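You operate a simulated robot arm through the tools that you are given. There is no shell and no other tool.

You run a simulated two-armed robot. Do the job below in one go: nothing can be reset, and whatever is moved stays where it is left.

## Task
Pour about 60 ml of water into the mixing cup and stir until the powder dissolves.
Fine: use the wooden stirrer, stand it back in its jar, put the water jug back.

The check looks at the end state, three seconds after you hand in, the way a careful person would. Anything else that was tipped, shoved, dropped, spilled or broken makes it a failure.

## Robot
Two 7-joint arms with two-finger parallel grippers on one trunk, on a base that moves. Base frame: it is fixed to the floor where the robot stands at the start and does not move with it; the origin is under the middle of the robot, x ahead of it, y to its left, z up. Readings come in mm, degrees, newtons and seconds.
The left shoulder is at the start at [80, 131, 947], the right one opposite. With the tool pointing down near the work surface each hand reaches from about 400 to 860 mm from the robot's upright axis, wherever it stands, measured 20 degrees to its own side. Places, roughly: mixing cup [-750, 2500, 1000]; stirrer jar [-1100, 2700, 900]; water jug [-750, 2750, 1000]; wooden stirrer [-1250, 2750, 1000]. Payload 1.57 kg a hand.
The TCP of each hand is the grasp point between the finger pads, 30 mm short of the fingertips. In the tool frame z runs along the fingers and y along their closing line. The gripper opens to 110 mm. The fingers are 24 mm wide and 12 mm thick; the gripper's body (48 by 112 mm) begins 78 mm behind the TCP.
Orientation is told as [roll, pitch, yaw] about the base's x, y, z axes, in that order, counted from this pose: with the fingers straight down and closing along the base's y, the tool's x points along the base's -x, its y along +y and its z along -z.

## Interface
- The arms move only by the tool play_rows. It takes "left_targets", "right_targets" or both (then of equal length, played together; a hand with none holds still); each is a list of rows, each a list of 7 numbers: the shift along the tool's x, y, z in mm, then the turn, a rotation vector about the tool's x, y, z in degrees, then the gripper command, from -1 (fully open) to 1 (shut), values between in proportion. In form: [[dx, dy, dz, rx, ry, rz, grip], ...]. A call has 1 to 20 rows; each row is the pose to reach, as a shift and turn from the pose commanded when the call began, along the tool's axes at that moment. Each row takes 0.2 s and may step no farther than 50 mm and 8.6 degrees from the row before; otherwise, or with a gripper value out of range, the whole call is refused. Where a pose cannot be reached the arm comes as near as it can. A force on the tool above 40 N (or 10 N above the force at the start of the call, whichever is more), or a blocked arm, ends the call early, and 0.2 s more pass. Each finger travels about 108 mm/s and halts on what it meets, pressing with about 35 N; the grip force reading is that of the motor and also rises with nothing between the fingers. The clock runs only during rows and for 0.2 s after the last one: add rows that repeat a pose to give the fingers time. The reply holds the time, the measured pose of the TCP, the force on the tool along the base axes, the opening and the grip force, in the units named above and with some noise, with the torque about the TCP (base axes, N m) and any sound that the robot's microphone picked up.
- Cameras (640 x 400 px; columns grow to the right, rows downward): "scene" is now at [-50.7, 12, 1435.5]; the picture's right is [0.14, -0.99, 0.00], its down [-0.42, -0.06, -0.91] and it looks along [0.90, 0.13, -0.42] (base axes); focal length 276 px, centre (320, 200). "left" rides on the left gripper at [70, -16, -141] in its tool frame; the picture's right is [0.23, 0.97, 0.00], its down [-0.86, 0.20, -0.48] and it looks along [-0.47, 0.11, 0.88] (tool axes); focal length 222 px, centre (320, 200). "right" rides on the right gripper at [70, 16, -141] in its tool frame; the picture's right is [-0.23, 0.97, 0.00], its down [-0.86, -0.20, -0.48] and it looks along [-0.47, -0.11, 0.88] (tool axes); focal length 222 px, centre (320, 200).
- get_image(camera): a new picture of that camera. It takes no simulated time.
- base_move(legs): drives the robot by 1 to 6 legs, each [ahead, left, turn to the left] in mm, mm and degrees, along the robot's own axes; the way and the turn of a leg run together, so that a leg with both is an arc; at most 1500 mm and 180 degrees a leg. The arms and the cameras ride along, it lands a little off, and it stops where it bumps. It gives what a move gives.
- pan_tilt(pan, tilt): turns the head with the scene camera to pan (to the left, within 109 degrees either way) and tilt (down, from -29 to 69), counted from straight ahead of the robot. It gives what a move gives.
- measure_at(camera, pixels): for up to 12 pixels [column, row] of the newest picture of that camera ("zoom" is the newest enlarged one), the place [x, y, z] in the base frame of the surface seen there, good to about 2 mm. It takes no simulated time.
- inspect(camera, box): a new picture of the part [left, top, right, bottom] of that camera's present view, enlarged. It takes no simulated time.
- hand_in(): hands the job in; it is judged then, once.

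Leave the grippers open and the arms clear of the work at the hand-in unless told otherwise.

The tools are called after "Request:" by a JSON object that holds its "api" and its "payload". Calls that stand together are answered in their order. play_rows: Moves the arms, as the interface text tells. Its arguments: {"type":"object","properties":{"left_targets":{"type":"array","items":{"type":"array","items":{"type":"number"}}},"right_targets":{"type":"array","items":{"type":"array","items":{"type":"number"}}}},"required":[]} The other tools are called the same way: base_move (legs) drives the base; pan_tilt (pan, tilt) turns the head that bears the scene camera; get_image (camera) takes a picture; measure_at (camera, pixels) gives the place of the surface under pixels of a picture; inspect (camera, box) takes an enlarged picture of a part of a camera's view; hand_in () hands the job in.

At the start:

```text
clock: 0.0
left_position: [482.6, 171.8, 1147.8]
left_tcp_rot: [0.0, 0.0, 0.0]
left_force: [0.3, -0.7, 0.1]
left_moment: [-0.01, 0.02, 0.02]
left_width: 110.2
left_gripper_force: 0.2
right_position: [523.5, -177.5, 1107.8]
right_tcp_rot: [-0.1, 0.0, 0.0]
right_force: [-0.1, 0.6, 0.3]
right_moment: [0.01, 0.0, 0.0]
right_width: 109.9
right_gripper_force: 0.0
robot x, y, heading: [-0.8, 0.7, 0.2]
head pan, tilt (commanded): [8.0, 24.8]
```

scene: 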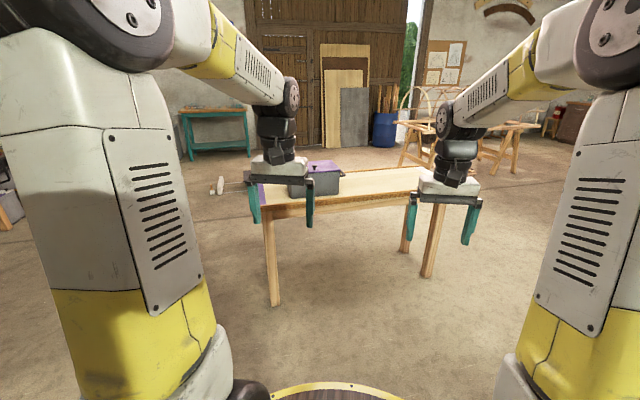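
right: 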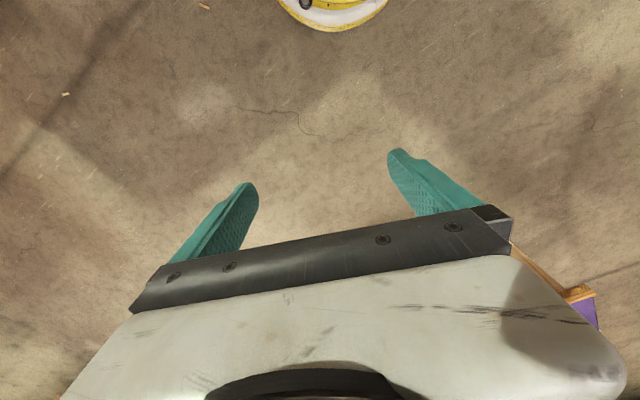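
left: 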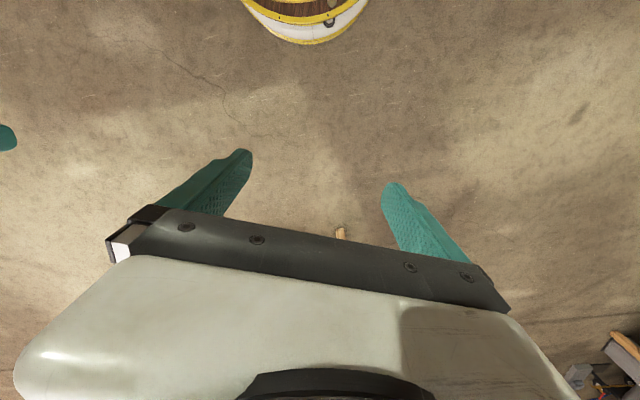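

I see a workbench ahead, but the places named for the job (cup, jug, jar) are to my left and behind. I'll turn the head left to look that way.

Request:
{"api": "pan_tilt", "payload": {"pan": 105, "tilt": 15}}

Request:
{"api": "get_image", "payload": {"camera": "scene"}}

```text
clock: 1.7
left_position: [483.1, 172.4, 1148.0]
left_tcp_rot: [0.0, 0.0, 0.1]
left_force: [-0.2, -0.5, 1.3]
left_moment: [-0.03, -0.01, -0.03]
left_width: 110.1
left_gripper_force: 0.1
right_position: [521.4, -176.2, 1107.5]
right_tcp_rot: [0.1, 0.0, 0.0]
right_force: [0.1, 0.7, 0.4]
right_moment: [-0.02, 0.03, -0.03]
right_width: 109.7
right_gripper_force: 0.0
robot x, y, heading: [2.3, -0.8, -0.1]
head pan, tilt (commanded): [105.0, 15.0]
```

```text
taken
```

scene: 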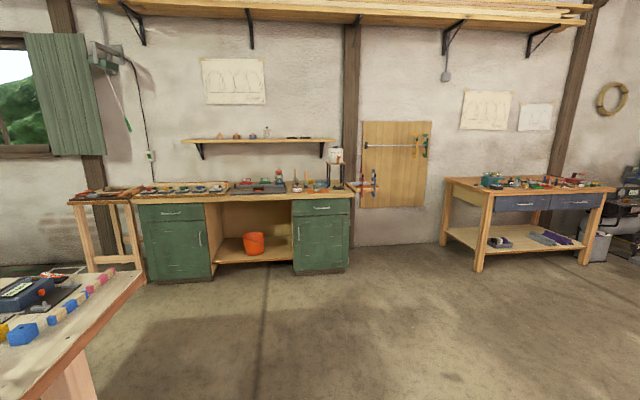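

I see a green workbench against the wall with things around (300,185), which is about where the cup and jug should be. I'll zoom in on that part.

Request:
{"api": "inspect", "payload": {"camera": "scene", "box": [220, 130, 380, 230]}}

Request:
{"api": "measure_at", "payload": {"camera": "scene", "pixels": [[296, 188], [310, 188], [335, 155], [336, 185], [345, 198], [320, 198], [135, 203], [320, 265], [348, 270], [372, 182], [210, 278], [60, 330]]}}

```text
4.00 times, centred on (300, 180) of scene
```

zoom: 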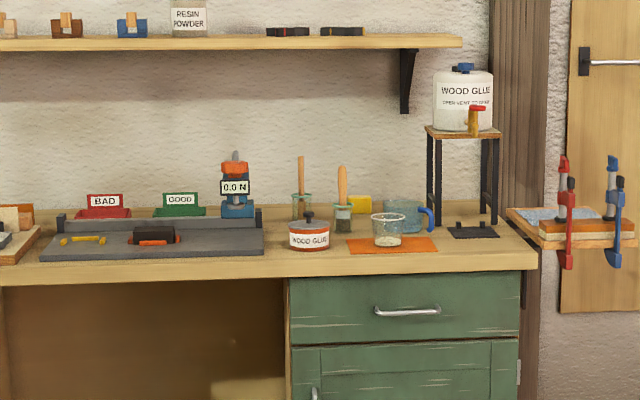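

```text
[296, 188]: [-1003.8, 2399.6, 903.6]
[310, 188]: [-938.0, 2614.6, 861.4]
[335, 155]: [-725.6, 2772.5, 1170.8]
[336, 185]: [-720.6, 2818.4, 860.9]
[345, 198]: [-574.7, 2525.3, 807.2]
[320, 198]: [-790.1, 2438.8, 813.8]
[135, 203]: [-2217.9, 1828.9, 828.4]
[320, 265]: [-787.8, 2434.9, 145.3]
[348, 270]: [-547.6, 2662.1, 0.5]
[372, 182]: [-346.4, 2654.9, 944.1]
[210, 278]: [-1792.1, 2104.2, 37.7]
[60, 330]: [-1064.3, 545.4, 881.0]
```

The zoom shows a clear cup with powder at (389,230) on an orange mat, a bluish jug with a blue handle at (408,215) behind it, and two jars with wooden-looking handles at (302,200) and (343,210). I'll measure these in the zoomed picture.

Request:
{"api": "measure_at", "payload": {"camera": "zoom", "pixels": [[301, 165], [301, 185], [302, 212], [342, 175], [343, 195], [343, 225], [389, 230], [388, 242], [420, 208], [431, 215], [360, 204], [310, 235]]}}

Request:
{"api": "measure_at", "payload": {"camera": "zoom", "pixels": [[352, 250], [435, 248], [354, 240], [425, 239], [295, 277], [530, 272], [466, 85], [475, 120], [440, 200], [497, 215], [388, 216], [475, 232]]}}

```text
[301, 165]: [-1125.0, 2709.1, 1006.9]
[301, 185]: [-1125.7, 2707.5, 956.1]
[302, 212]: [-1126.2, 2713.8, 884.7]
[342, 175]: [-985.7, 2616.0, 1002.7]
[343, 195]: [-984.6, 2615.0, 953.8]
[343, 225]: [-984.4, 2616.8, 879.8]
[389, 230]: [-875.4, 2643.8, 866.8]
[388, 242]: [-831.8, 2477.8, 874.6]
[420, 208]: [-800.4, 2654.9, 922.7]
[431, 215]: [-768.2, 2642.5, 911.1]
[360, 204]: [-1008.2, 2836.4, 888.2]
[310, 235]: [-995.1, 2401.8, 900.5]
```

```text
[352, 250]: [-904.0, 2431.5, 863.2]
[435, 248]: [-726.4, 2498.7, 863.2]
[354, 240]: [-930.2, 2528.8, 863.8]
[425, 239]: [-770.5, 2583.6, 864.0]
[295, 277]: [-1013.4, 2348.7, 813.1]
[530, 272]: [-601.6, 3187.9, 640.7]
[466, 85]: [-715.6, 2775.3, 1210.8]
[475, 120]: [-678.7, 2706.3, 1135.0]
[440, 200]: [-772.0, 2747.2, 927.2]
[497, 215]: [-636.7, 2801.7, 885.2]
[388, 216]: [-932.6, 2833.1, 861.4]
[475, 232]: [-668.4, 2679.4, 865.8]
```

The bench top is at about z 862 and is turned about 20° to the room. The front edge passes near [-1013, 2349]. The thin stick is at about [-1125, 2709], the cup at about [-830, 2500] and the jug at about [-820, 2660]. Before driving I'll check the nearby table's corner at (143,272) and the floor along the way.

Request:
{"api": "measure_at", "payload": {"camera": "scene", "pixels": [[142, 273], [138, 269], [20, 390], [95, 395], [300, 350], [350, 330], [250, 300], [400, 300], [100, 268], [60, 268]]}}

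Request:
{"api": "pan_tilt", "payload": {"pan": 60, "tilt": 30}}

Request:
{"api": "get_image", "payload": {"camera": "scene"}}

```text
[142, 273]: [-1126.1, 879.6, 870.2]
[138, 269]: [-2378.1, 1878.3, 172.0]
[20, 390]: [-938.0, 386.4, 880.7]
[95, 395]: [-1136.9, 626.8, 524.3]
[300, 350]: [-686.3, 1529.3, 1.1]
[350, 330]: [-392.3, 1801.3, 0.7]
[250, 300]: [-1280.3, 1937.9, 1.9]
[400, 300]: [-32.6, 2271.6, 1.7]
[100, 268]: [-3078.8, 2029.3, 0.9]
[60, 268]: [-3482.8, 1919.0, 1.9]
```

```text
clock: 2.9
left_position: [482.0, 171.8, 1148.2]
left_tcp_rot: [0.1, 0.1, 0.0]
left_force: [0.6, 0.1, -0.1]
left_moment: [-0.02, 0.03, 0.02]
left_width: 110.0
left_gripper_force: 0.0
right_position: [523.3, -176.1, 1107.7]
right_tcp_rot: [0.0, 0.0, -0.1]
right_force: [0.2, 0.5, -0.5]
right_moment: [-0.01, 0.0, -0.01]
right_width: 109.9
right_gripper_force: 0.0
robot x, y, heading: [-1.3, 0.6, 0.0]
head pan, tilt (commanded): [60.0, 30.0]
```

```text
taken
```

scene: 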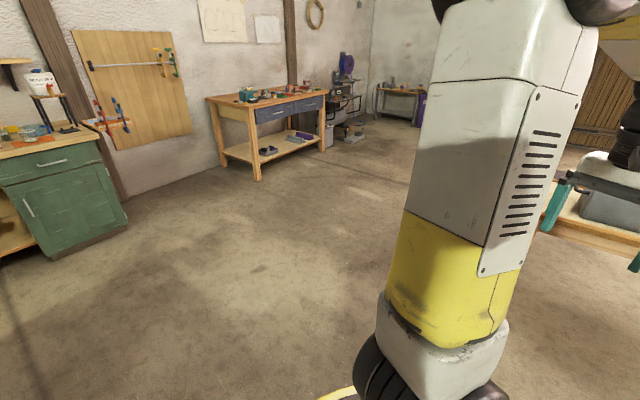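

The floor between here and the bench is clear, and the table corner at [-1126, 880] is well to the left of the path. I'll turn left about 110.6° to face the bench squarely, then drive about 1.7 m, stopping short of it.

Request:
{"api": "base_move", "payload": {"legs": [[0, 0, 110.6], [1200, 0, 0], [500, 0, 0]]}}

Request:
{"api": "pan_tilt", "payload": {"pan": 0, "tilt": 30}}

Request:
{"api": "get_image", "payload": {"camera": "scene"}}

```text
clock: 16.1
left_position: [-943.9, 1973.3, 1147.4]
left_tcp_rot: [0.0, 0.0, 111.5]
left_force: [-0.3, -0.8, 0.5]
left_moment: [0.02, -0.02, -0.04]
left_width: 110.1
left_gripper_force: 0.1
right_position: [-634.4, 2137.3, 1108.4]
right_tcp_rot: [0.0, 0.0, 111.4]
right_force: [-0.2, 0.5, 0.0]
right_moment: [0.07, -0.01, 0.0]
right_width: 110.0
right_gripper_force: 0.2
robot x, y, heading: [-606.4, 1587.5, 111.3]
head pan, tilt (commanded): [60.0, 30.0]
```

```text
clock: 17.4
left_position: [-943.4, 1974.1, 1148.3]
left_tcp_rot: [0.0, -0.1, 111.4]
left_force: [0.0, -0.2, -0.6]
left_moment: [-0.02, 0.0, 0.01]
left_width: 109.9
left_gripper_force: 0.1
right_position: [-633.4, 2137.7, 1106.4]
right_tcp_rot: [0.0, 0.0, 111.4]
right_force: [0.9, -0.2, 0.6]
right_moment: [0.0, 0.04, 0.02]
right_width: 109.9
right_gripper_force: 0.0
robot x, y, heading: [-611.4, 1584.9, 111.4]
head pan, tilt (commanded): [0.0, 30.0]
```

```text
taken
```

scene: 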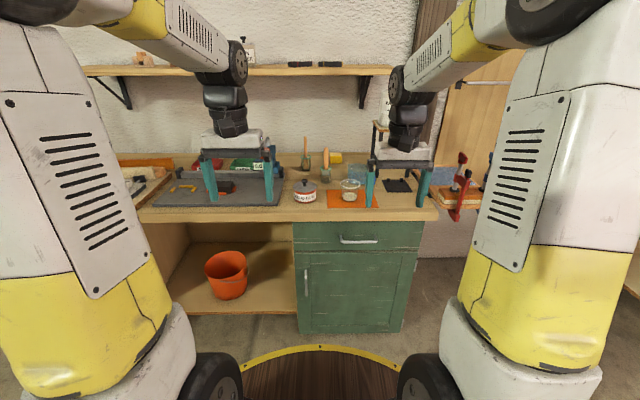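

I'm now facing the bench. I'll zoom in on the work area between the hands, around (280-420, 140-215).

Request:
{"api": "inspect", "payload": {"camera": "scene", "box": [280, 130, 440, 230]}}

Request:
{"api": "get_image", "payload": {"camera": "right"}}

Request:
{"api": "get_image", "payload": {"camera": "left"}}

```text
4.00 times, centred on (360, 180) of scene
```

zoom: 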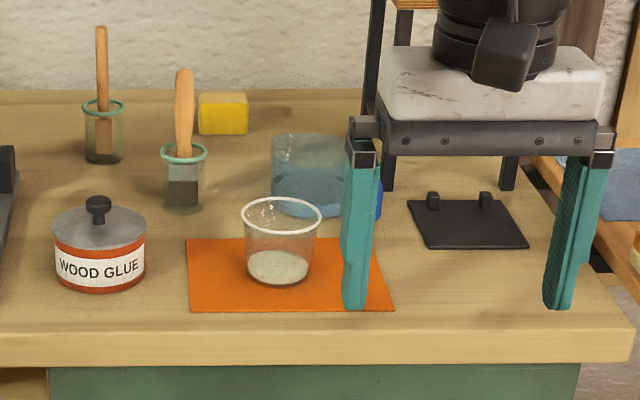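

```text
taken
```

right: 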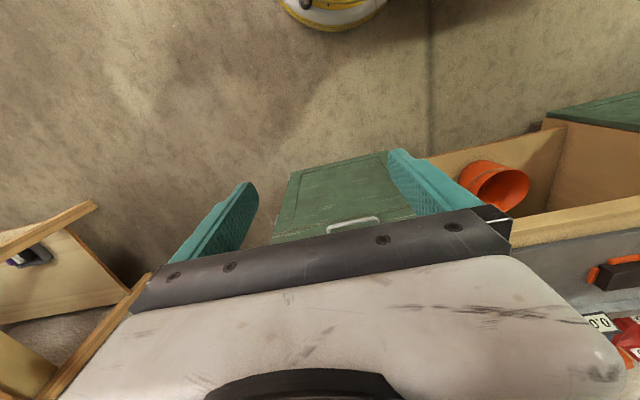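

```text
taken
```

left: 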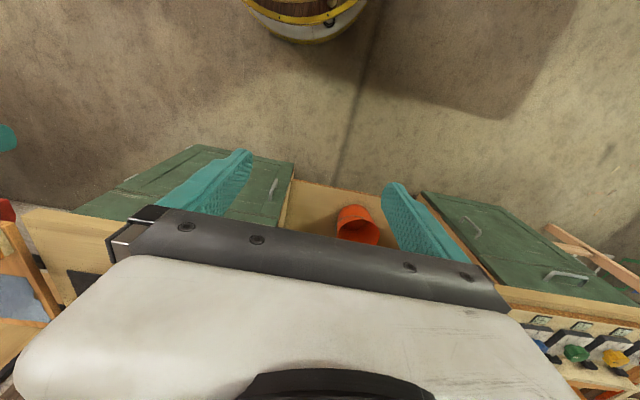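

In the zoom I can make out a flat wooden stick in the left jar at (103,100) and a thick-handled brush with dark bristles in the jar at (185,150). The clear cup with white powder is at (280,245), and the jug with a blue handle at (310,180) is partly hidden by the right fingers. I'll measure these.

Request:
{"api": "measure_at", "payload": {"camera": "zoom", "pixels": [[101, 30], [102, 60], [103, 90], [85, 108], [123, 108], [103, 120], [104, 158], [90, 160], [184, 75], [162, 152], [206, 152], [185, 207]]}}

Request:
{"api": "measure_at", "payload": {"camera": "zoom", "pixels": [[242, 214], [321, 214], [281, 231], [281, 199], [280, 270], [250, 270], [309, 270], [280, 285], [272, 145], [300, 137], [310, 213], [378, 200]]}}

Request:
{"api": "measure_at", "payload": {"camera": "zoom", "pixels": [[187, 240], [191, 310], [394, 311], [100, 330], [500, 330], [150, 225], [430, 248], [527, 246], [412, 200], [433, 195], [500, 150], [98, 205]]}}

```text
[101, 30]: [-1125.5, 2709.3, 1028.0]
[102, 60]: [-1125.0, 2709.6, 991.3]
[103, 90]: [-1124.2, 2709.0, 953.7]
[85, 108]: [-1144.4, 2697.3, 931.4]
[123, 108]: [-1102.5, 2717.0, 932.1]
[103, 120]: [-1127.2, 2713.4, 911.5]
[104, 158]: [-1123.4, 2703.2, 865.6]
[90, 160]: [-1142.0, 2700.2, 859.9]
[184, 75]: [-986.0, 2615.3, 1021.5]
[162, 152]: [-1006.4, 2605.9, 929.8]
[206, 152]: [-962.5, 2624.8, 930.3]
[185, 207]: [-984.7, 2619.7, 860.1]
```

```text
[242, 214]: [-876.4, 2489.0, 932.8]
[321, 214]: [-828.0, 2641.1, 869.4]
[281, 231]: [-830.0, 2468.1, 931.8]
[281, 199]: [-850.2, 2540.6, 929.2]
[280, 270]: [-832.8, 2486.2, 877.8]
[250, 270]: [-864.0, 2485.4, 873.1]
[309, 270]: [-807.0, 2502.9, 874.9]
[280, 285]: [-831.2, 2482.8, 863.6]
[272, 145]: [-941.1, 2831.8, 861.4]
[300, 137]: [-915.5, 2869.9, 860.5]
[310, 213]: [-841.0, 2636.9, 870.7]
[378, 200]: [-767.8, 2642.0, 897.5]
```

```text
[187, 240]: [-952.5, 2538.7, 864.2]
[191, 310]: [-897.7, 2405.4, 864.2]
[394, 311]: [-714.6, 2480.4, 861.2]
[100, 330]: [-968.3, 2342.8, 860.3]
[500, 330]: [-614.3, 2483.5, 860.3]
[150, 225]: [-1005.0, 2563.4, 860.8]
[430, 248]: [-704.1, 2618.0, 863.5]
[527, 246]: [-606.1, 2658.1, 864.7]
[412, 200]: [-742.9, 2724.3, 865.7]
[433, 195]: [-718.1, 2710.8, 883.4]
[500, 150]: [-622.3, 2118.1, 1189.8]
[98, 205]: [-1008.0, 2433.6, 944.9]
```

The bench runs at about 22° and its front edge is nearly square to me. Cup: rim centre about [-840, 2504], rim z 931, powder top about 875. The stick stands upright at [-1125, 2709] with its top at about 1030, and its jar rim is at 932. Before closing in I'll measure how far my own base rim reaches, and look at the stand and the jug without the hand in the way.

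Request:
{"api": "get_image", "payload": {"camera": "scene"}}

Request:
{"api": "measure_at", "payload": {"camera": "scene", "pixels": [[320, 346], [260, 358], [380, 358], [320, 390], [350, 239], [350, 330], [215, 370], [345, 316], [382, 110], [250, 70], [385, 72], [430, 212]]}}

```text
taken
```

scene: 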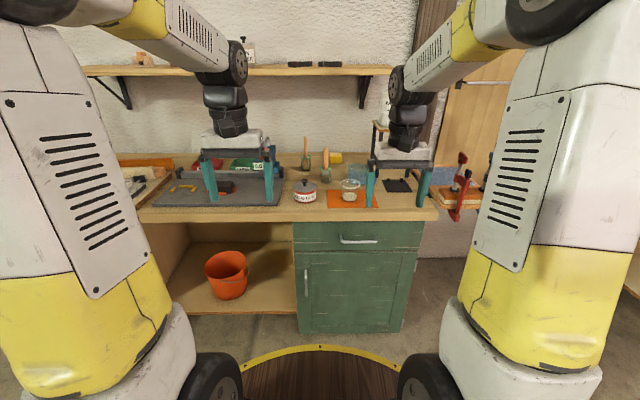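

```text
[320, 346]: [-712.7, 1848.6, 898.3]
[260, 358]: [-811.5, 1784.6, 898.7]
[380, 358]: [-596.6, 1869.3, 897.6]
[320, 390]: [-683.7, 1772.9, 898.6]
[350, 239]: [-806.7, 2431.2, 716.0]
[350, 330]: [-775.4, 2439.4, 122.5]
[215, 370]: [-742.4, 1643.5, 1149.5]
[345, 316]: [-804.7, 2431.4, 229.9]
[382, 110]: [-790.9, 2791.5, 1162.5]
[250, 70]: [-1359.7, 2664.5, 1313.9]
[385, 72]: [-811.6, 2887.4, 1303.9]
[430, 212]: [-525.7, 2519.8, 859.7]
```

My round deck reaches about 282 mm from my axis at z 898, and the bench edge is about 840 mm ahead. I'll draw the right hand back and inward first, so it stays clear of the glue dispenser stand at the right, and then drive up.

Request:
{"api": "play_rows", "payload": {"right_targets": [[30, 15, 0, 0, 0, 0, -1], [60, 30, 0, 0, 0, 0, -1], [90, 40, 0, 0, 0, 0, -1], [90, 40, 0, 0, 0, 0, -1]]}}

Request:
{"api": "base_move", "payload": {"legs": [[450, -72, 0.6]]}}

Request:
{"api": "pan_tilt", "payload": {"pan": 0, "tilt": 40}}

Request:
{"api": "get_image", "payload": {"camera": "scene"}}

```text
clock: 18.4
left_position: [-942.9, 1972.7, 1148.4]
left_tcp_rot: [0.0, 0.0, 111.4]
left_force: [-0.2, 0.1, -0.6]
left_moment: [-0.01, -0.01, 0.02]
left_width: 110.1
left_gripper_force: 0.1
right_position: [-639.6, 2041.7, 1108.2]
right_tcp_rot: [0.0, 0.0, 111.3]
right_force: [0.2, -0.4, -0.4]
right_moment: [0.02, -0.01, 0.01]
right_width: 110.0
right_gripper_force: 0.1
robot x, y, heading: [-610.0, 1585.4, 111.3]
head pan, tilt (commanded): [0.0, 30.0]
```

```text
clock: 21.1
left_position: [-1047.4, 2410.1, 1147.3]
left_tcp_rot: [-0.1, 0.0, 112.3]
left_force: [-0.6, -0.6, 0.0]
left_moment: [-0.02, 0.0, 0.0]
left_width: 109.9
left_gripper_force: 0.0
right_position: [-743.8, 2482.6, 1109.0]
right_tcp_rot: [0.0, -0.1, 112.2]
right_force: [0.3, -0.7, 0.1]
right_moment: [0.0, 0.0, 0.01]
right_width: 110.0
right_gripper_force: 0.1
robot x, y, heading: [-704.7, 2030.1, 112.3]
head pan, tilt (commanded): [0.0, 30.0]
```

```text
clock: 21.9
left_position: [-1047.9, 2410.5, 1147.8]
left_tcp_rot: [0.0, 0.0, 112.2]
left_force: [0.7, 0.4, 0.3]
left_moment: [0.0, 0.0, 0.0]
left_width: 109.7
left_gripper_force: 0.0
right_position: [-744.6, 2483.1, 1109.2]
right_tcp_rot: [-0.1, 0.0, 112.2]
right_force: [-0.5, -0.9, 0.0]
right_moment: [-0.02, -0.01, -0.03]
right_width: 110.0
right_gripper_force: 0.2
robot x, y, heading: [-702.6, 2029.6, 112.2]
head pan, tilt (commanded): [0.0, 40.0]
```

```text
taken
```

scene: 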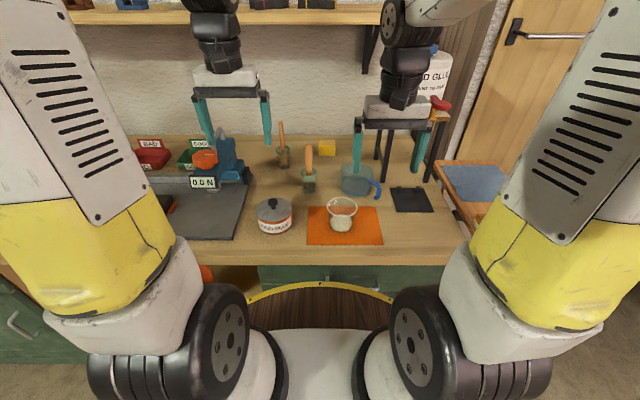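

I'm in place with the base at about [-703, 2030]. The view of the cup and jug is clear now, so I'll zoom in around (260-440, 110-250).

Request:
{"api": "inspect", "payload": {"camera": "scene", "box": [300, 140, 440, 228]}}

Request:
{"api": "measure_at", "payload": {"camera": "zoom", "pixels": [[120, 120], [260, 120], [330, 170], [330, 210], [300, 240], [190, 240], [190, 270], [190, 330], [190, 400], [340, 190], [360, 180], [300, 190]]}}

```text
4.55 times, centred on (370, 184) of scene
```

zoom: 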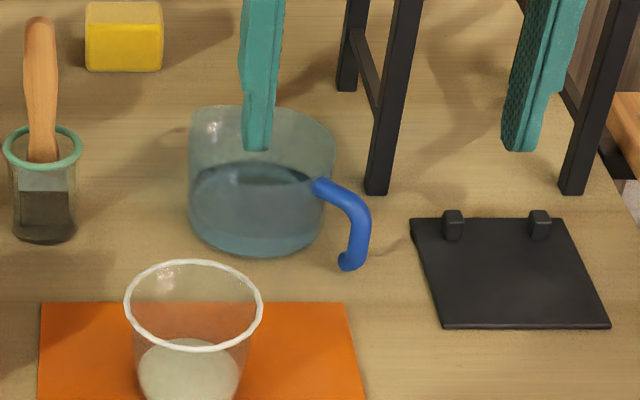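

```text
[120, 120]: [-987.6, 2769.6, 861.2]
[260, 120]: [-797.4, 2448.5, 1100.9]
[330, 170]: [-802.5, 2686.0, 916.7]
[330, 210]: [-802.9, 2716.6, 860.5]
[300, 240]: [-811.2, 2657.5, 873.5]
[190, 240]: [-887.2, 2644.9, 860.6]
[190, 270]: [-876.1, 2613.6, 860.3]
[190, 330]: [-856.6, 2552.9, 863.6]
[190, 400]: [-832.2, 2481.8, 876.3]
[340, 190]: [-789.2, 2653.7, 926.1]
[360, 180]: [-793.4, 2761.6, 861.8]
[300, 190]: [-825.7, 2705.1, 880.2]
```

The jug's blue handle is a hook that starts at the upper wall (318,185) and hangs down to (348,265), towards the front right. The right finger hides part of the jug, so I'll raise the right hand 120 mm and look again.

Request:
{"api": "play_rows", "payload": {"right_targets": [[0, 0, -40, 0, 0, 0, -1], [0, 0, -80, 0, 0, 0, -1], [0, 0, -120, 0, 0, 0, -1], [0, 0, -120, 0, 0, 0, -1]]}}

Request:
{"api": "inspect", "payload": {"camera": "scene", "box": [300, 140, 440, 228]}}

Request:
{"api": "get_image", "payload": {"camera": "right"}}

```text
clock: 22.9
left_position: [-1048.4, 2410.6, 1147.7]
left_tcp_rot: [0.1, 0.0, 112.2]
left_force: [-0.2, 0.2, 0.8]
left_moment: [-0.01, -0.01, 0.0]
left_width: 109.9
left_gripper_force: 0.1
right_position: [-746.1, 2485.0, 1228.1]
right_tcp_rot: [0.1, 0.0, 112.2]
right_force: [0.5, 0.0, 0.4]
right_moment: [-0.03, 0.0, 0.01]
right_width: 110.0
right_gripper_force: 0.0
robot x, y, heading: [-706.1, 2031.2, 112.3]
head pan, tilt (commanded): [0.0, 40.0]
```

```text
4.55 times, centred on (370, 184) of scene
```

zoom: 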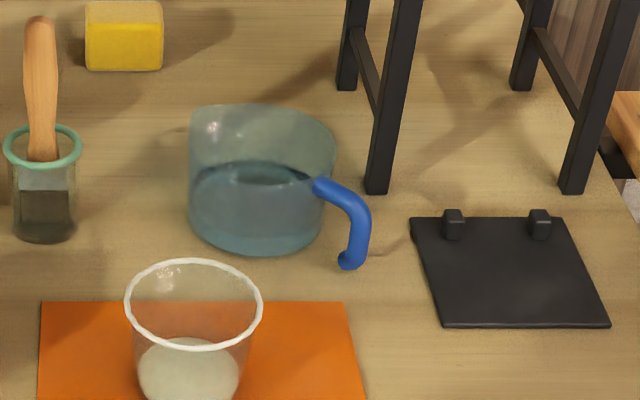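

```text
taken
```

right: 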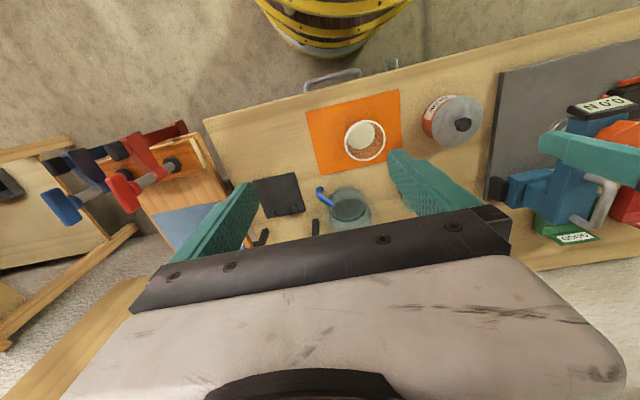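

The right-hand camera now shows the cup at (365,140) and the jug at (350,207) from above. I'll zoom in there for the shape and spout of the jug.

Request:
{"api": "inspect", "payload": {"camera": "right", "box": [290, 110, 418, 230]}}

Request:
{"api": "measure_at", "payload": {"camera": "right", "pixels": [[347, 190], [330, 203], [369, 212], [350, 200], [322, 190], [322, 196], [365, 122], [365, 162], [345, 140], [386, 140], [275, 195], [315, 228]]}}

```text
3.33 times, centred on (354, 170) of right
```

zoom: 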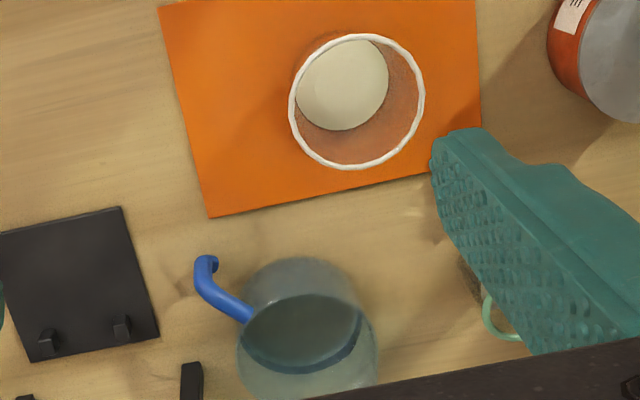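

```text
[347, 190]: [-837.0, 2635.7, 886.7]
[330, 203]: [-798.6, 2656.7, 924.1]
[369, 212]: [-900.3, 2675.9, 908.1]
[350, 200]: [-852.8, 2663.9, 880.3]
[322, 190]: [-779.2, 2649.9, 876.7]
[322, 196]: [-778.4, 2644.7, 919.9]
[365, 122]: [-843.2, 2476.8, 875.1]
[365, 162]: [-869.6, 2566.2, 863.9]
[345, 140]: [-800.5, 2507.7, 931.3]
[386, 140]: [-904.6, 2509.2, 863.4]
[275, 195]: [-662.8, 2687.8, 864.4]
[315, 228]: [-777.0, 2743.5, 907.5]
```

The jug is a tapered cylinder centred near [-850, 2681], with its handle pointing to the front right (world direction about [0.9, -0.43]). I'll sample more points inside the jug in the right camera's zoom, for the water level and the rim.

Request:
{"api": "measure_at", "payload": {"camera": "zoom", "pixels": [[300, 330], [280, 340], [330, 320], [300, 280], [310, 262], [350, 300], [372, 330], [375, 360], [240, 350], [250, 320], [270, 365], [320, 362]]}}

Request:
{"api": "measure_at", "payload": {"camera": "zoom", "pixels": [[215, 262], [200, 270], [205, 290], [225, 300], [245, 315], [350, 390], [290, 390], [245, 375], [192, 380], [204, 262], [192, 362], [330, 390]]}}

```text
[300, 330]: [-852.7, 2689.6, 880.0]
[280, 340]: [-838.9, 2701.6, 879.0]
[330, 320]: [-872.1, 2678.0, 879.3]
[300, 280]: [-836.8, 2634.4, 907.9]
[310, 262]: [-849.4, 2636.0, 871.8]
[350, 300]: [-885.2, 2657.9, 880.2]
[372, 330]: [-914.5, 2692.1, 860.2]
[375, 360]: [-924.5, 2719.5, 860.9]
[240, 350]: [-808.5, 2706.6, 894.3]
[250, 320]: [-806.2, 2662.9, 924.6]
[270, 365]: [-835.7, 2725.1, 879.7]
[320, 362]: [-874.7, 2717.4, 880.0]
```

```text
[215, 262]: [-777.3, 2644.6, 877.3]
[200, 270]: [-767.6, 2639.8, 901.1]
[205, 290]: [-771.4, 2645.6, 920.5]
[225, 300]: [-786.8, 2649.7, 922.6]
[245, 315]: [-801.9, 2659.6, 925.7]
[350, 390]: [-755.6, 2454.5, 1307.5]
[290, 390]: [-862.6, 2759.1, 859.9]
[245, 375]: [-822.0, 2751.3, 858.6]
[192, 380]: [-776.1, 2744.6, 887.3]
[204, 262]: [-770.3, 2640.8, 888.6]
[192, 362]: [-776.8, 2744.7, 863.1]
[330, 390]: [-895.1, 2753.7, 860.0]
```

The inside of the jug shows a flat surface at z 880 all over, so the water is only about 15 mm deep, roughly 95 ml. The handle joins near z 925. I'll zoom in tighter on the jug and on the cup to fix their rims.

Request:
{"api": "inspect", "payload": {"camera": "scene", "box": [335, 155, 391, 203]}}

Request:
{"api": "measure_at", "payload": {"camera": "zoom", "pixels": [[74, 90], [74, 100], [80, 85], [100, 76], [180, 76], [250, 90], [300, 130], [335, 190], [300, 210], [320, 215], [200, 170], [100, 180]]}}

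Request:
{"api": "inspect", "payload": {"camera": "right", "box": [330, 180, 380, 230]}}

```text
8.33 times, centred on (363, 179) of scene
```

zoom: 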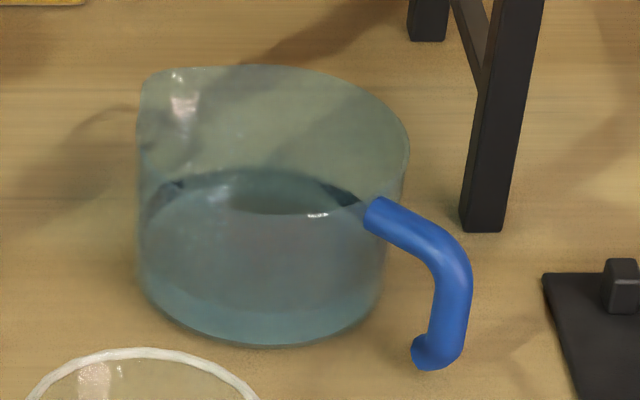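

```text
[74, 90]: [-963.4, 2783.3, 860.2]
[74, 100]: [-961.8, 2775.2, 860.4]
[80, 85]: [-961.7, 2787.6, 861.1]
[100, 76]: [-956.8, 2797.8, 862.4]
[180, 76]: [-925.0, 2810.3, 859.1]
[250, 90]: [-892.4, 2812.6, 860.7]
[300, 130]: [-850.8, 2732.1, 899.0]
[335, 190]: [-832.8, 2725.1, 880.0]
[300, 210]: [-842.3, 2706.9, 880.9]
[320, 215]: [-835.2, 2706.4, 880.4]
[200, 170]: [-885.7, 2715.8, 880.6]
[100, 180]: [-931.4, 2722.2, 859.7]
```

```text
8.00 times, centred on (355, 205) of right
```

zoom: 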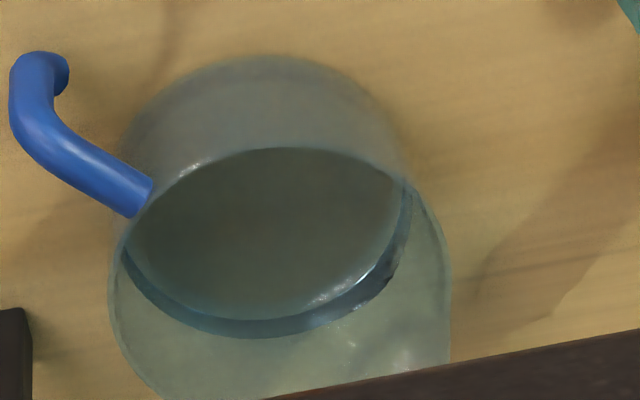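

The close view shows a spout at the back left, at zoom (145,75), opposite the handle. The rim is at about z 925 with a 52 mm radius, and the spout tip lies about 66 mm from the axis.

I'll hold the jug's body with the right hand from the handle side, with the handle between the fingers, and later pour by pitching the hand down. First I'll yaw the right hand about 41° left and bring it to [-760, 2560, 1030].

Request:
{"api": "play_rows", "payload": {"right_targets": [[-12, -3, 33, 0, 0, -6.9, -1], [-25, -5, 66, 0, 0, -13.8, -1], [-37, -8, 99, 0, 0, -20.7, -1], [-50, -10, 132, 0, 0, -27.6, -1], [-62, -13, 165, 0, 0, -34.5, -1], [-75, -15, 198, 0, 0, -41.5, -1], [-75, -15, 198, 0, 0, -41.5, -1]]}}

```text
clock: 24.4
left_position: [-1048.1, 2410.8, 1147.5]
left_tcp_rot: [0.0, 0.0, 112.3]
left_force: [0.5, -0.4, 0.0]
left_moment: [0.02, -0.01, 0.0]
left_width: 110.1
left_gripper_force: 0.0
right_position: [-759.7, 2557.5, 1030.9]
right_tcp_rot: [0.0, 0.0, 153.8]
right_force: [-0.1, 0.4, -0.1]
right_moment: [0.0, 0.0, -0.01]
right_width: 109.9
right_gripper_force: 0.0
robot x, y, heading: [-706.4, 2030.5, 112.2]
head pan, tilt (commanded): [0.0, 40.0]
```

The hand is at [-760, 2557, 1031] with yaw 153.8. Next I'll pitch it up about the tool's y by -60° so the fingers point 30° below level towards the jug's spout side.

Request:
{"api": "play_rows", "payload": {"right_targets": [[0, 0, 0, 0, -7.5, 0, -1], [0, 0, 0, 0, -15, 0, -1], [0, 0, 0, 0, -22.5, 0, -1], [0, 0, 0, 0, -30, 0, -1], [0, 0, 0, 0, -37.5, 0, -1], [0, 0, 0, 0, -45, 0, -1], [0, 0, 0, 0, -52.5, 0, -1], [0, 0, 0, 0, -60, 0, -1], [0, 0, 0, 0, -60, 0, -1]]}}

Request:
{"api": "get_image", "payload": {"camera": "scene"}}

Request:
{"api": "get_image", "payload": {"camera": "right"}}

```text
clock: 26.4
left_position: [-1047.1, 2411.0, 1148.6]
left_tcp_rot: [0.0, 0.0, 112.2]
left_force: [0.4, -0.1, 0.3]
left_moment: [-0.02, -0.04, -0.02]
left_width: 110.1
left_gripper_force: 0.0
right_position: [-759.4, 2556.2, 1030.2]
right_tcp_rot: [0.0, -60.1, 153.7]
right_force: [-0.6, -0.2, 0.5]
right_moment: [-0.01, -0.02, 0.02]
right_width: 110.3
right_gripper_force: 0.0
robot x, y, heading: [-706.1, 2029.1, 112.2]
head pan, tilt (commanded): [0.0, 40.0]
```

```text
taken
```

scene: 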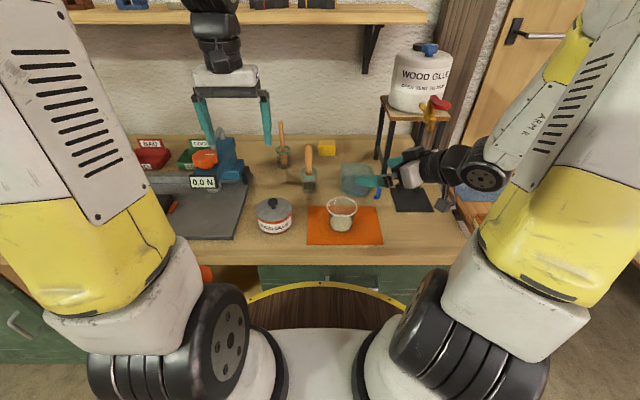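

```text
taken
```

right: 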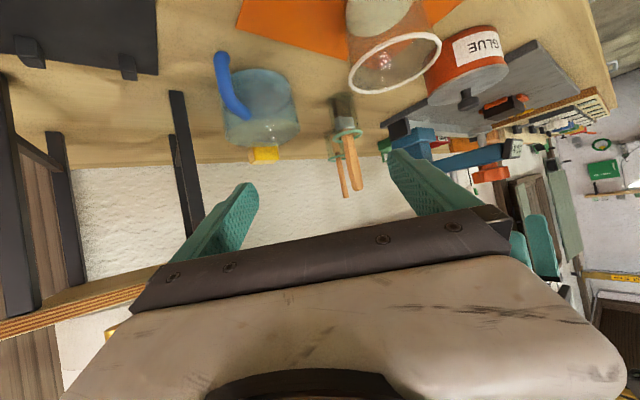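

The hand reached the tilt. Before lowering I'll check where the wrist parts lie relative to the stand and the pad, by zooming on (360-520, 120-240).

Request:
{"api": "inspect", "payload": {"camera": "scene", "box": [360, 110, 520, 230]}}

Request:
{"api": "measure_at", "payload": {"camera": "scene", "pixels": [[485, 178], [448, 205], [460, 150], [440, 165], [404, 172], [500, 150], [435, 103], [425, 112], [386, 98], [430, 125], [485, 190], [410, 190]]}}

```text
3.33 times, centred on (440, 170) of scene
```

zoom: 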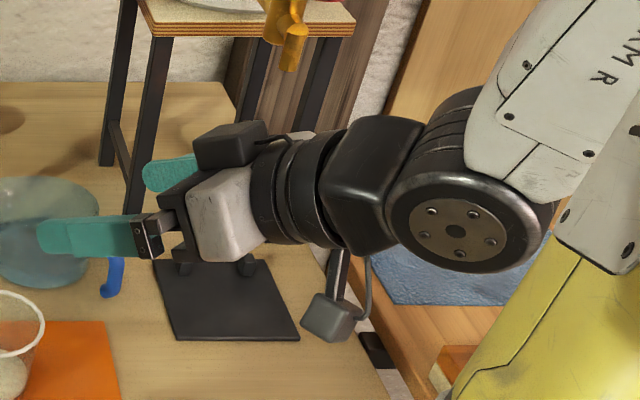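

```text
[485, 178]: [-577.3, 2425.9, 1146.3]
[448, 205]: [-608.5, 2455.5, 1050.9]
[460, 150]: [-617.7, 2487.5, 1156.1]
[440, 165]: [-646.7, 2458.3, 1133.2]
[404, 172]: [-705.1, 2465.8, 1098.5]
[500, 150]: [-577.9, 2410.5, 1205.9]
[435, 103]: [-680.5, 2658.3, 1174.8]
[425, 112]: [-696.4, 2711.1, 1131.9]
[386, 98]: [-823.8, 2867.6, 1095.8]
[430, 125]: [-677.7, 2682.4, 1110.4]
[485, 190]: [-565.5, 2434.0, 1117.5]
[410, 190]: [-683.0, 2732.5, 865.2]
```

A camera box hangs under the wrist at [-608, 2455, 1051] and will stay about 20 mm above the bench when the hand is lowered. The tap at [-678, 2682, 1110] is also clear. Next I'll shift to the pre-grasp position about 120 mm short of the jug along the fingers.

Request:
{"api": "play_rows", "payload": {"right_targets": [[0, -30, 0, 0, 0, 0, -1], [0, -55, 0, 0, 0, 0, -1], [10, -72, 0, 0, 0, 0, -1], [35, -72, 15, 0, 0, 0, -1], [54, -72, 35, 0, 0, 0, -1], [54, -72, 47, 0, 0, 0, -1], [54, -72, 47, 0, 0, 0, -1]]}}

Request:
{"api": "get_image", "payload": {"camera": "right"}}

Request:
{"api": "inspect", "payload": {"camera": "scene", "box": [320, 120, 460, 220]}}

```text
clock: 28.1
left_position: [-1048.6, 2411.1, 1147.6]
left_tcp_rot: [0.0, 0.0, 112.3]
left_force: [0.5, 0.9, -0.1]
left_moment: [-0.03, -0.03, -0.02]
left_width: 110.0
left_gripper_force: 0.0
right_position: [-739.8, 2629.1, 958.7]
right_tcp_rot: [0.1, -60.1, 153.7]
right_force: [0.5, 0.9, 1.1]
right_moment: [-0.03, 0.02, -0.01]
right_width: 110.1
right_gripper_force: 0.0
robot x, y, heading: [-708.2, 2030.6, 112.0]
head pan, tilt (commanded): [0.0, 40.0]
```

```text
taken
```

right: 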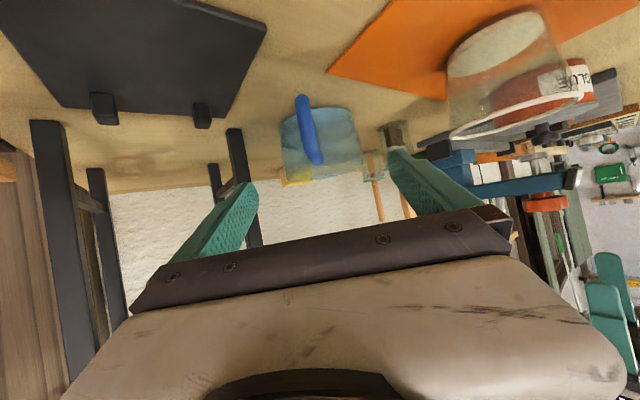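

```text
4.00 times, centred on (390, 170) of scene
```

zoom: 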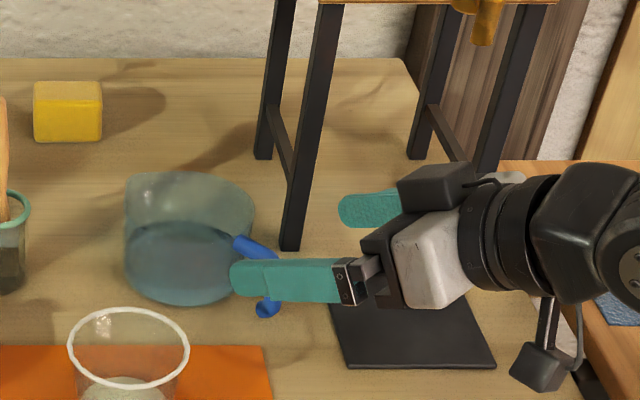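

The right camera shows the handle at (305,130), right between the fingers, and my figures put the jug centre about 2 mm to the +y side. I'll advance 80 mm with that 2 mm correction and look again.

Request:
{"api": "play_rows", "payload": {"right_targets": [[0, 2, 20, 0, 0, 0, -1], [0, 2, 40, 0, 0, 0, -1], [0, 2, 60, 0, 0, 0, -1], [0, 2, 80, 0, 0, 0, -1], [0, 2, 80, 0, 0, 0, -1]]}}

Request:
{"api": "get_image", "payload": {"camera": "right"}}

Request:
{"api": "inspect", "payload": {"camera": "scene", "box": [320, 130, 440, 215]}}

```text
clock: 29.2
left_position: [-1047.1, 2411.4, 1147.9]
left_tcp_rot: [0.0, 0.0, 112.3]
left_force: [-0.1, 0.0, -0.3]
left_moment: [0.04, 0.04, -0.03]
left_width: 109.7
left_gripper_force: 0.1
right_position: [-799.7, 2657.1, 918.9]
right_tcp_rot: [0.0, -60.1, 153.7]
right_force: [-0.5, -0.1, 0.6]
right_moment: [0.03, -0.01, 0.01]
right_width: 110.2
right_gripper_force: 0.0
robot x, y, heading: [-709.1, 2026.5, 112.1]
head pan, tilt (commanded): [0.0, 40.0]
```

```text
taken
```

right: 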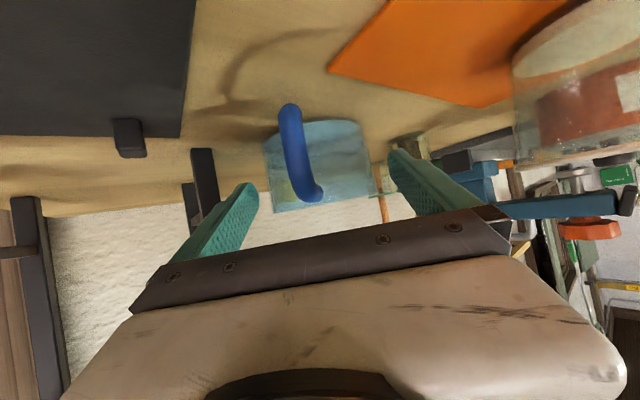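

```text
4.71 times, centred on (380, 172) of scene
```

zoom: 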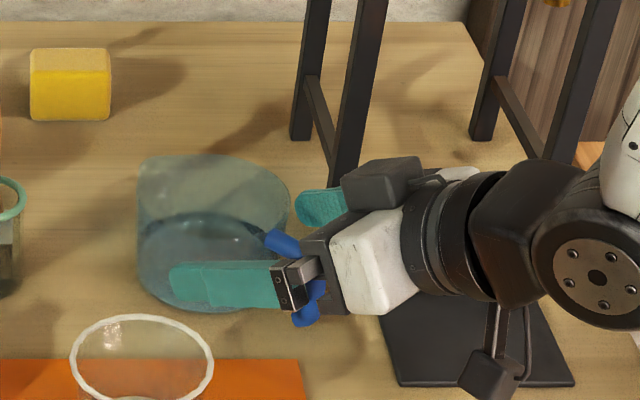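

Alignment is good: the TCP is 57 mm from the jug axis and within 1 mm sideways. To keep the palm well above the handle I'll pitch 8° steeper. Then I'll move in to 18 mm from the axis at z 905, still with the fingers open.

Request:
{"api": "play_rows", "payload": {"right_targets": [[0, 0, 0, 0, 4, 0, -1], [0, 0, 0, 0, 8, 0, -1], [-3, 0, 14, 0, 8, 0, -1], [-5, 0, 28, 0, 8, 0, -1], [-7.4, 0, 40.8, 0, 8, 0, -1], [-7.4, 0, 40.8, 0, 8, 0, -1]]}}

Request:
{"api": "get_image", "payload": {"camera": "right"}}

Request:
{"api": "inspect", "payload": {"camera": "scene", "box": [320, 130, 440, 215]}}

```text
clock: 30.6
left_position: [-1048.6, 2410.8, 1148.5]
left_tcp_rot: [0.0, -0.1, 112.2]
left_force: [0.9, 0.0, -0.3]
left_moment: [-0.02, 0.0, 0.0]
left_width: 109.9
left_gripper_force: 0.2
right_position: [-837.1, 2674.8, 906.1]
right_tcp_rot: [0.0, -52.0, 153.7]
right_force: [-0.4, 0.1, 0.8]
right_moment: [0.01, 0.0, 0.01]
right_width: 110.1
right_gripper_force: 0.0
robot x, y, heading: [-704.8, 2030.8, 112.4]
head pan, tilt (commanded): [0.0, 40.0]
```

```text
taken
```

right: 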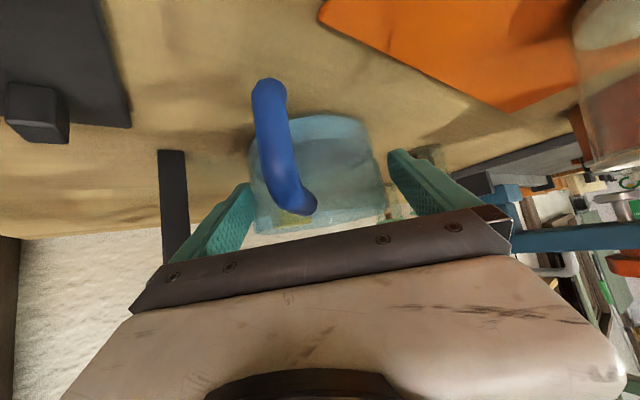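

```text
4.71 times, centred on (380, 172) of scene
```

zoom: 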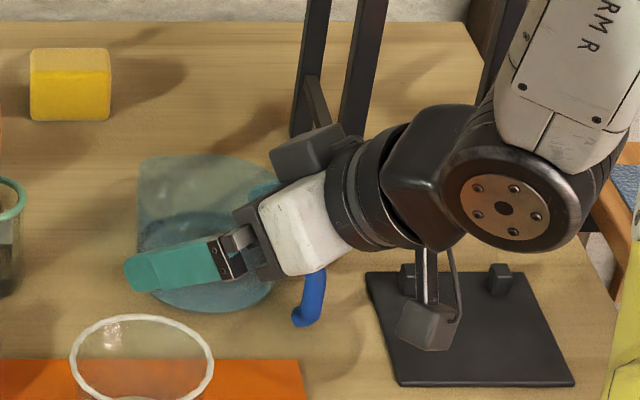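

The TCP is at [-837, 2675, 906], 16 mm from the jug's axis, with no contact force, and the handle lies below the palm. I'll close the fingers step by step onto the body.

Request:
{"api": "play_rows", "payload": {"right_targets": [[0, 0, 0, 0, 0, 0, -0.9], [0, 0, 0, 0, 0, 0, -0.83], [0, 0, 0, 0, 0, 0, -0.77], [0, 0, 0, 0, 0, 0, -0.7], [0, 0, 0, 0, 0, 0, -0.6], [0, 0, 0, 0, 0, 0, -0.4], [0, 0, 0, 0, 0, 0, 0], [0, 0, 0, 0, 0, 0, 0], [0, 0, 0, 0, 0, 0, 0]]}}

Request:
{"api": "inspect", "payload": {"camera": "scene", "box": [320, 130, 440, 215]}}

Request:
{"api": "get_image", "payload": {"camera": "right"}}

```text
clock: 32.6
left_position: [-1048.1, 2412.1, 1148.9]
left_tcp_rot: [0.0, 0.1, 112.2]
left_force: [0.2, 0.5, -0.4]
left_moment: [0.01, 0.03, 0.03]
left_width: 110.0
left_gripper_force: 0.1
right_position: [-836.7, 2673.8, 905.8]
right_tcp_rot: [0.0, -52.0, 153.7]
right_force: [0.5, 1.3, -0.5]
right_moment: [-0.04, 0.05, -0.02]
right_width: 98.2
right_gripper_force: 34.9
robot x, y, heading: [-709.5, 2029.3, 112.3]
head pan, tilt (commanded): [0.0, 40.0]
```

```text
4.71 times, centred on (380, 172) of scene
```

zoom: 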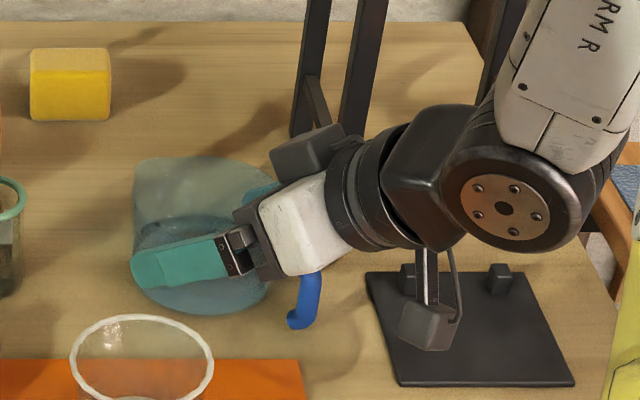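

```text
taken
```

right: 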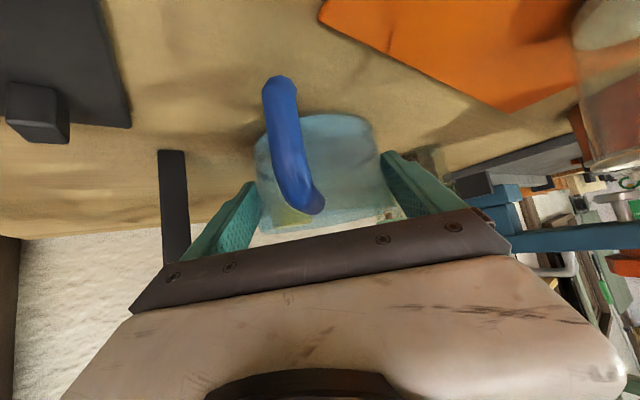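

The grip holds at 98.2 mm with 35 N. I'll check whether the left camera can already see the cup for watching the pour, and then lift the jug gently by 20 mm.

Request:
{"api": "get_image", "payload": {"camera": "left"}}

Request:
{"api": "play_rows", "payload": {"right_targets": [[-4, 0, -3, 0, 0, 0, 0], [-8, 0, -6.2, 0, 0, 0, 0], [-15.8, 0, -12.3, 0, 0, 0, 0], [-15.8, 0, -12.3, 0, 0, 0, 0], [-15.8, 0, -12.3, 0, 0, 0, 0]]}}

Request:
{"api": "inspect", "payload": {"camera": "scene", "box": [320, 130, 440, 215]}}

```text
taken
```

left: 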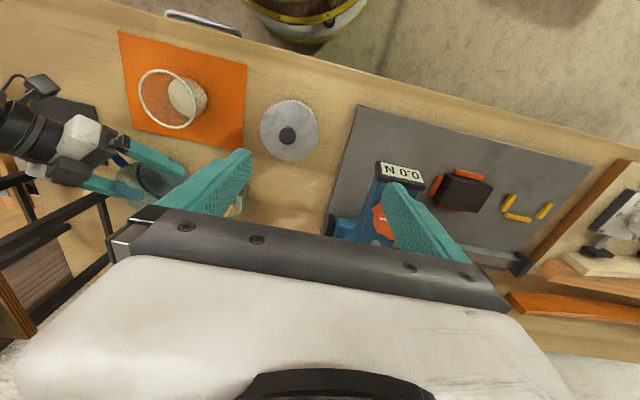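

```text
clock: 33.9
left_position: [-1047.7, 2410.7, 1147.9]
left_tcp_rot: [0.1, 0.1, 112.1]
left_force: [0.1, -0.8, 0.2]
left_moment: [0.0, 0.01, -0.01]
left_width: 110.1
left_gripper_force: 0.1
right_position: [-837.6, 2674.1, 926.9]
right_tcp_rot: [0.0, -52.0, 153.7]
right_force: [-0.3, 0.7, -3.1]
right_moment: [-0.02, -0.06, 0.02]
right_width: 98.3
right_gripper_force: 34.9
robot x, y, heading: [-707.1, 2027.9, 112.2]
head pan, tilt (commanded): [0.0, 40.0]
```

```text
4.71 times, centred on (380, 172) of scene
```

zoom: 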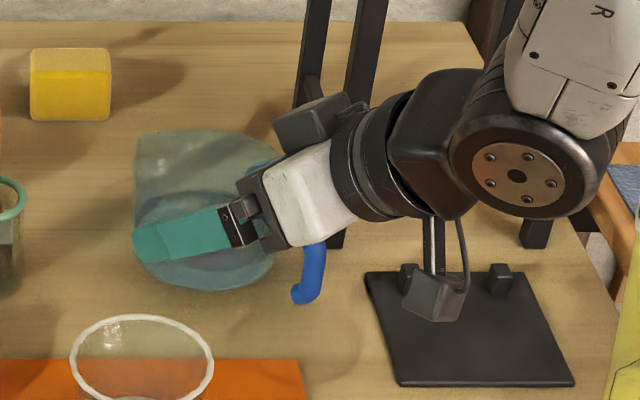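

Lifted off cleanly: the jug and water read about 3 N. The left camera sees the cup at (175,97), so it can watch the pour. I'll carry the jug up and over, keeping its bottom above the cup rim (z 931), to just above the cup with only a 20° tilt, which is well below the pouring angle.

Request:
{"api": "play_rows", "payload": {"right_targets": [[-2.8, 8.5, -11.8, 0, 0, 0, 0], [-5.7, 17, -23.7, 0, 0, 0, 0], [-8.5, 25.6, -35.5, 0, 0, 0, 0], [-11.3, 34.1, -47.3, 0, 0, 0, 0], [-12.7, 40.9, -59.7, 0, 0, 0, 0], [-14.1, 47.6, -72.1, 0, 0, 0, 0], [-15.5, 54.4, -84.5, 0, 0, 0, 0], [-16.9, 61.1, -96.9, 0, 0, 0, 0], [-12.2, 73.4, -109.1, 0, 2, 0, 0], [-7.5, 85.6, -121.2, 0, 4, 0, 0], [-2.7, 97.9, -133.4, 0, 6, 0, 0], [2, 110.1, -145.5, 0, 8, 0, 0], [11.1, 121, -156.2, 0, 11, 0, 0], [20.2, 132, -166.8, 0, 14, 0, 0], [29.3, 142.9, -177.5, 0, 17, 0, 0], [38.4, 153.8, -188.1, 0, 20, 0, 0], [38.4, 153.8, -188.1, 0, 20, 0, 0]]}}

Request:
{"api": "get_image", "payload": {"camera": "scene"}}

Request:
{"api": "inspect", "payload": {"camera": "left", "box": [60, 30, 260, 155]}}

```text
clock: 37.5
left_position: [-1047.3, 2411.2, 1148.2]
left_tcp_rot: [0.0, 0.0, 112.3]
left_force: [-0.3, -0.2, -0.4]
left_moment: [0.03, 0.0, -0.06]
left_width: 109.9
left_gripper_force: 0.1
right_position: [-753.1, 2471.4, 1017.8]
right_tcp_rot: [0.1, -31.9, 153.7]
right_force: [0.8, -0.9, -3.2]
right_moment: [0.0, -0.01, 0.01]
right_width: 98.2
right_gripper_force: 35.1
right hand out of reach, approached as far as the arm can: row 15, 16, 17
robot x, y, heading: [-707.1, 2029.8, 112.2]
head pan, tilt (commanded): [0.0, 40.0]
```

```text
taken
```

scene: 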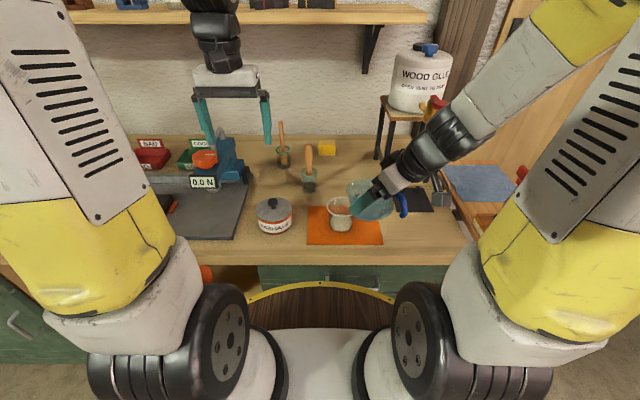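

```text
3.20 times, centred on (160, 92) of left
```

zoom: 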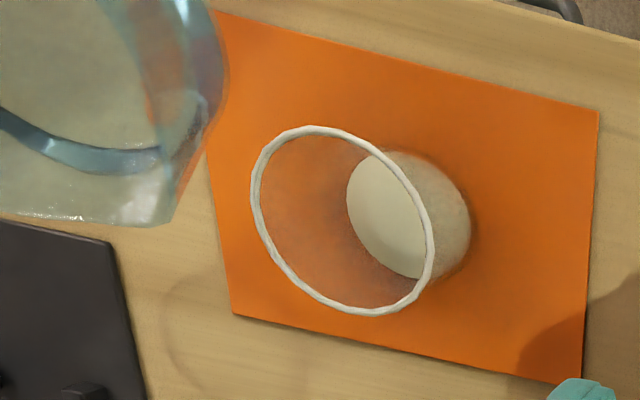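

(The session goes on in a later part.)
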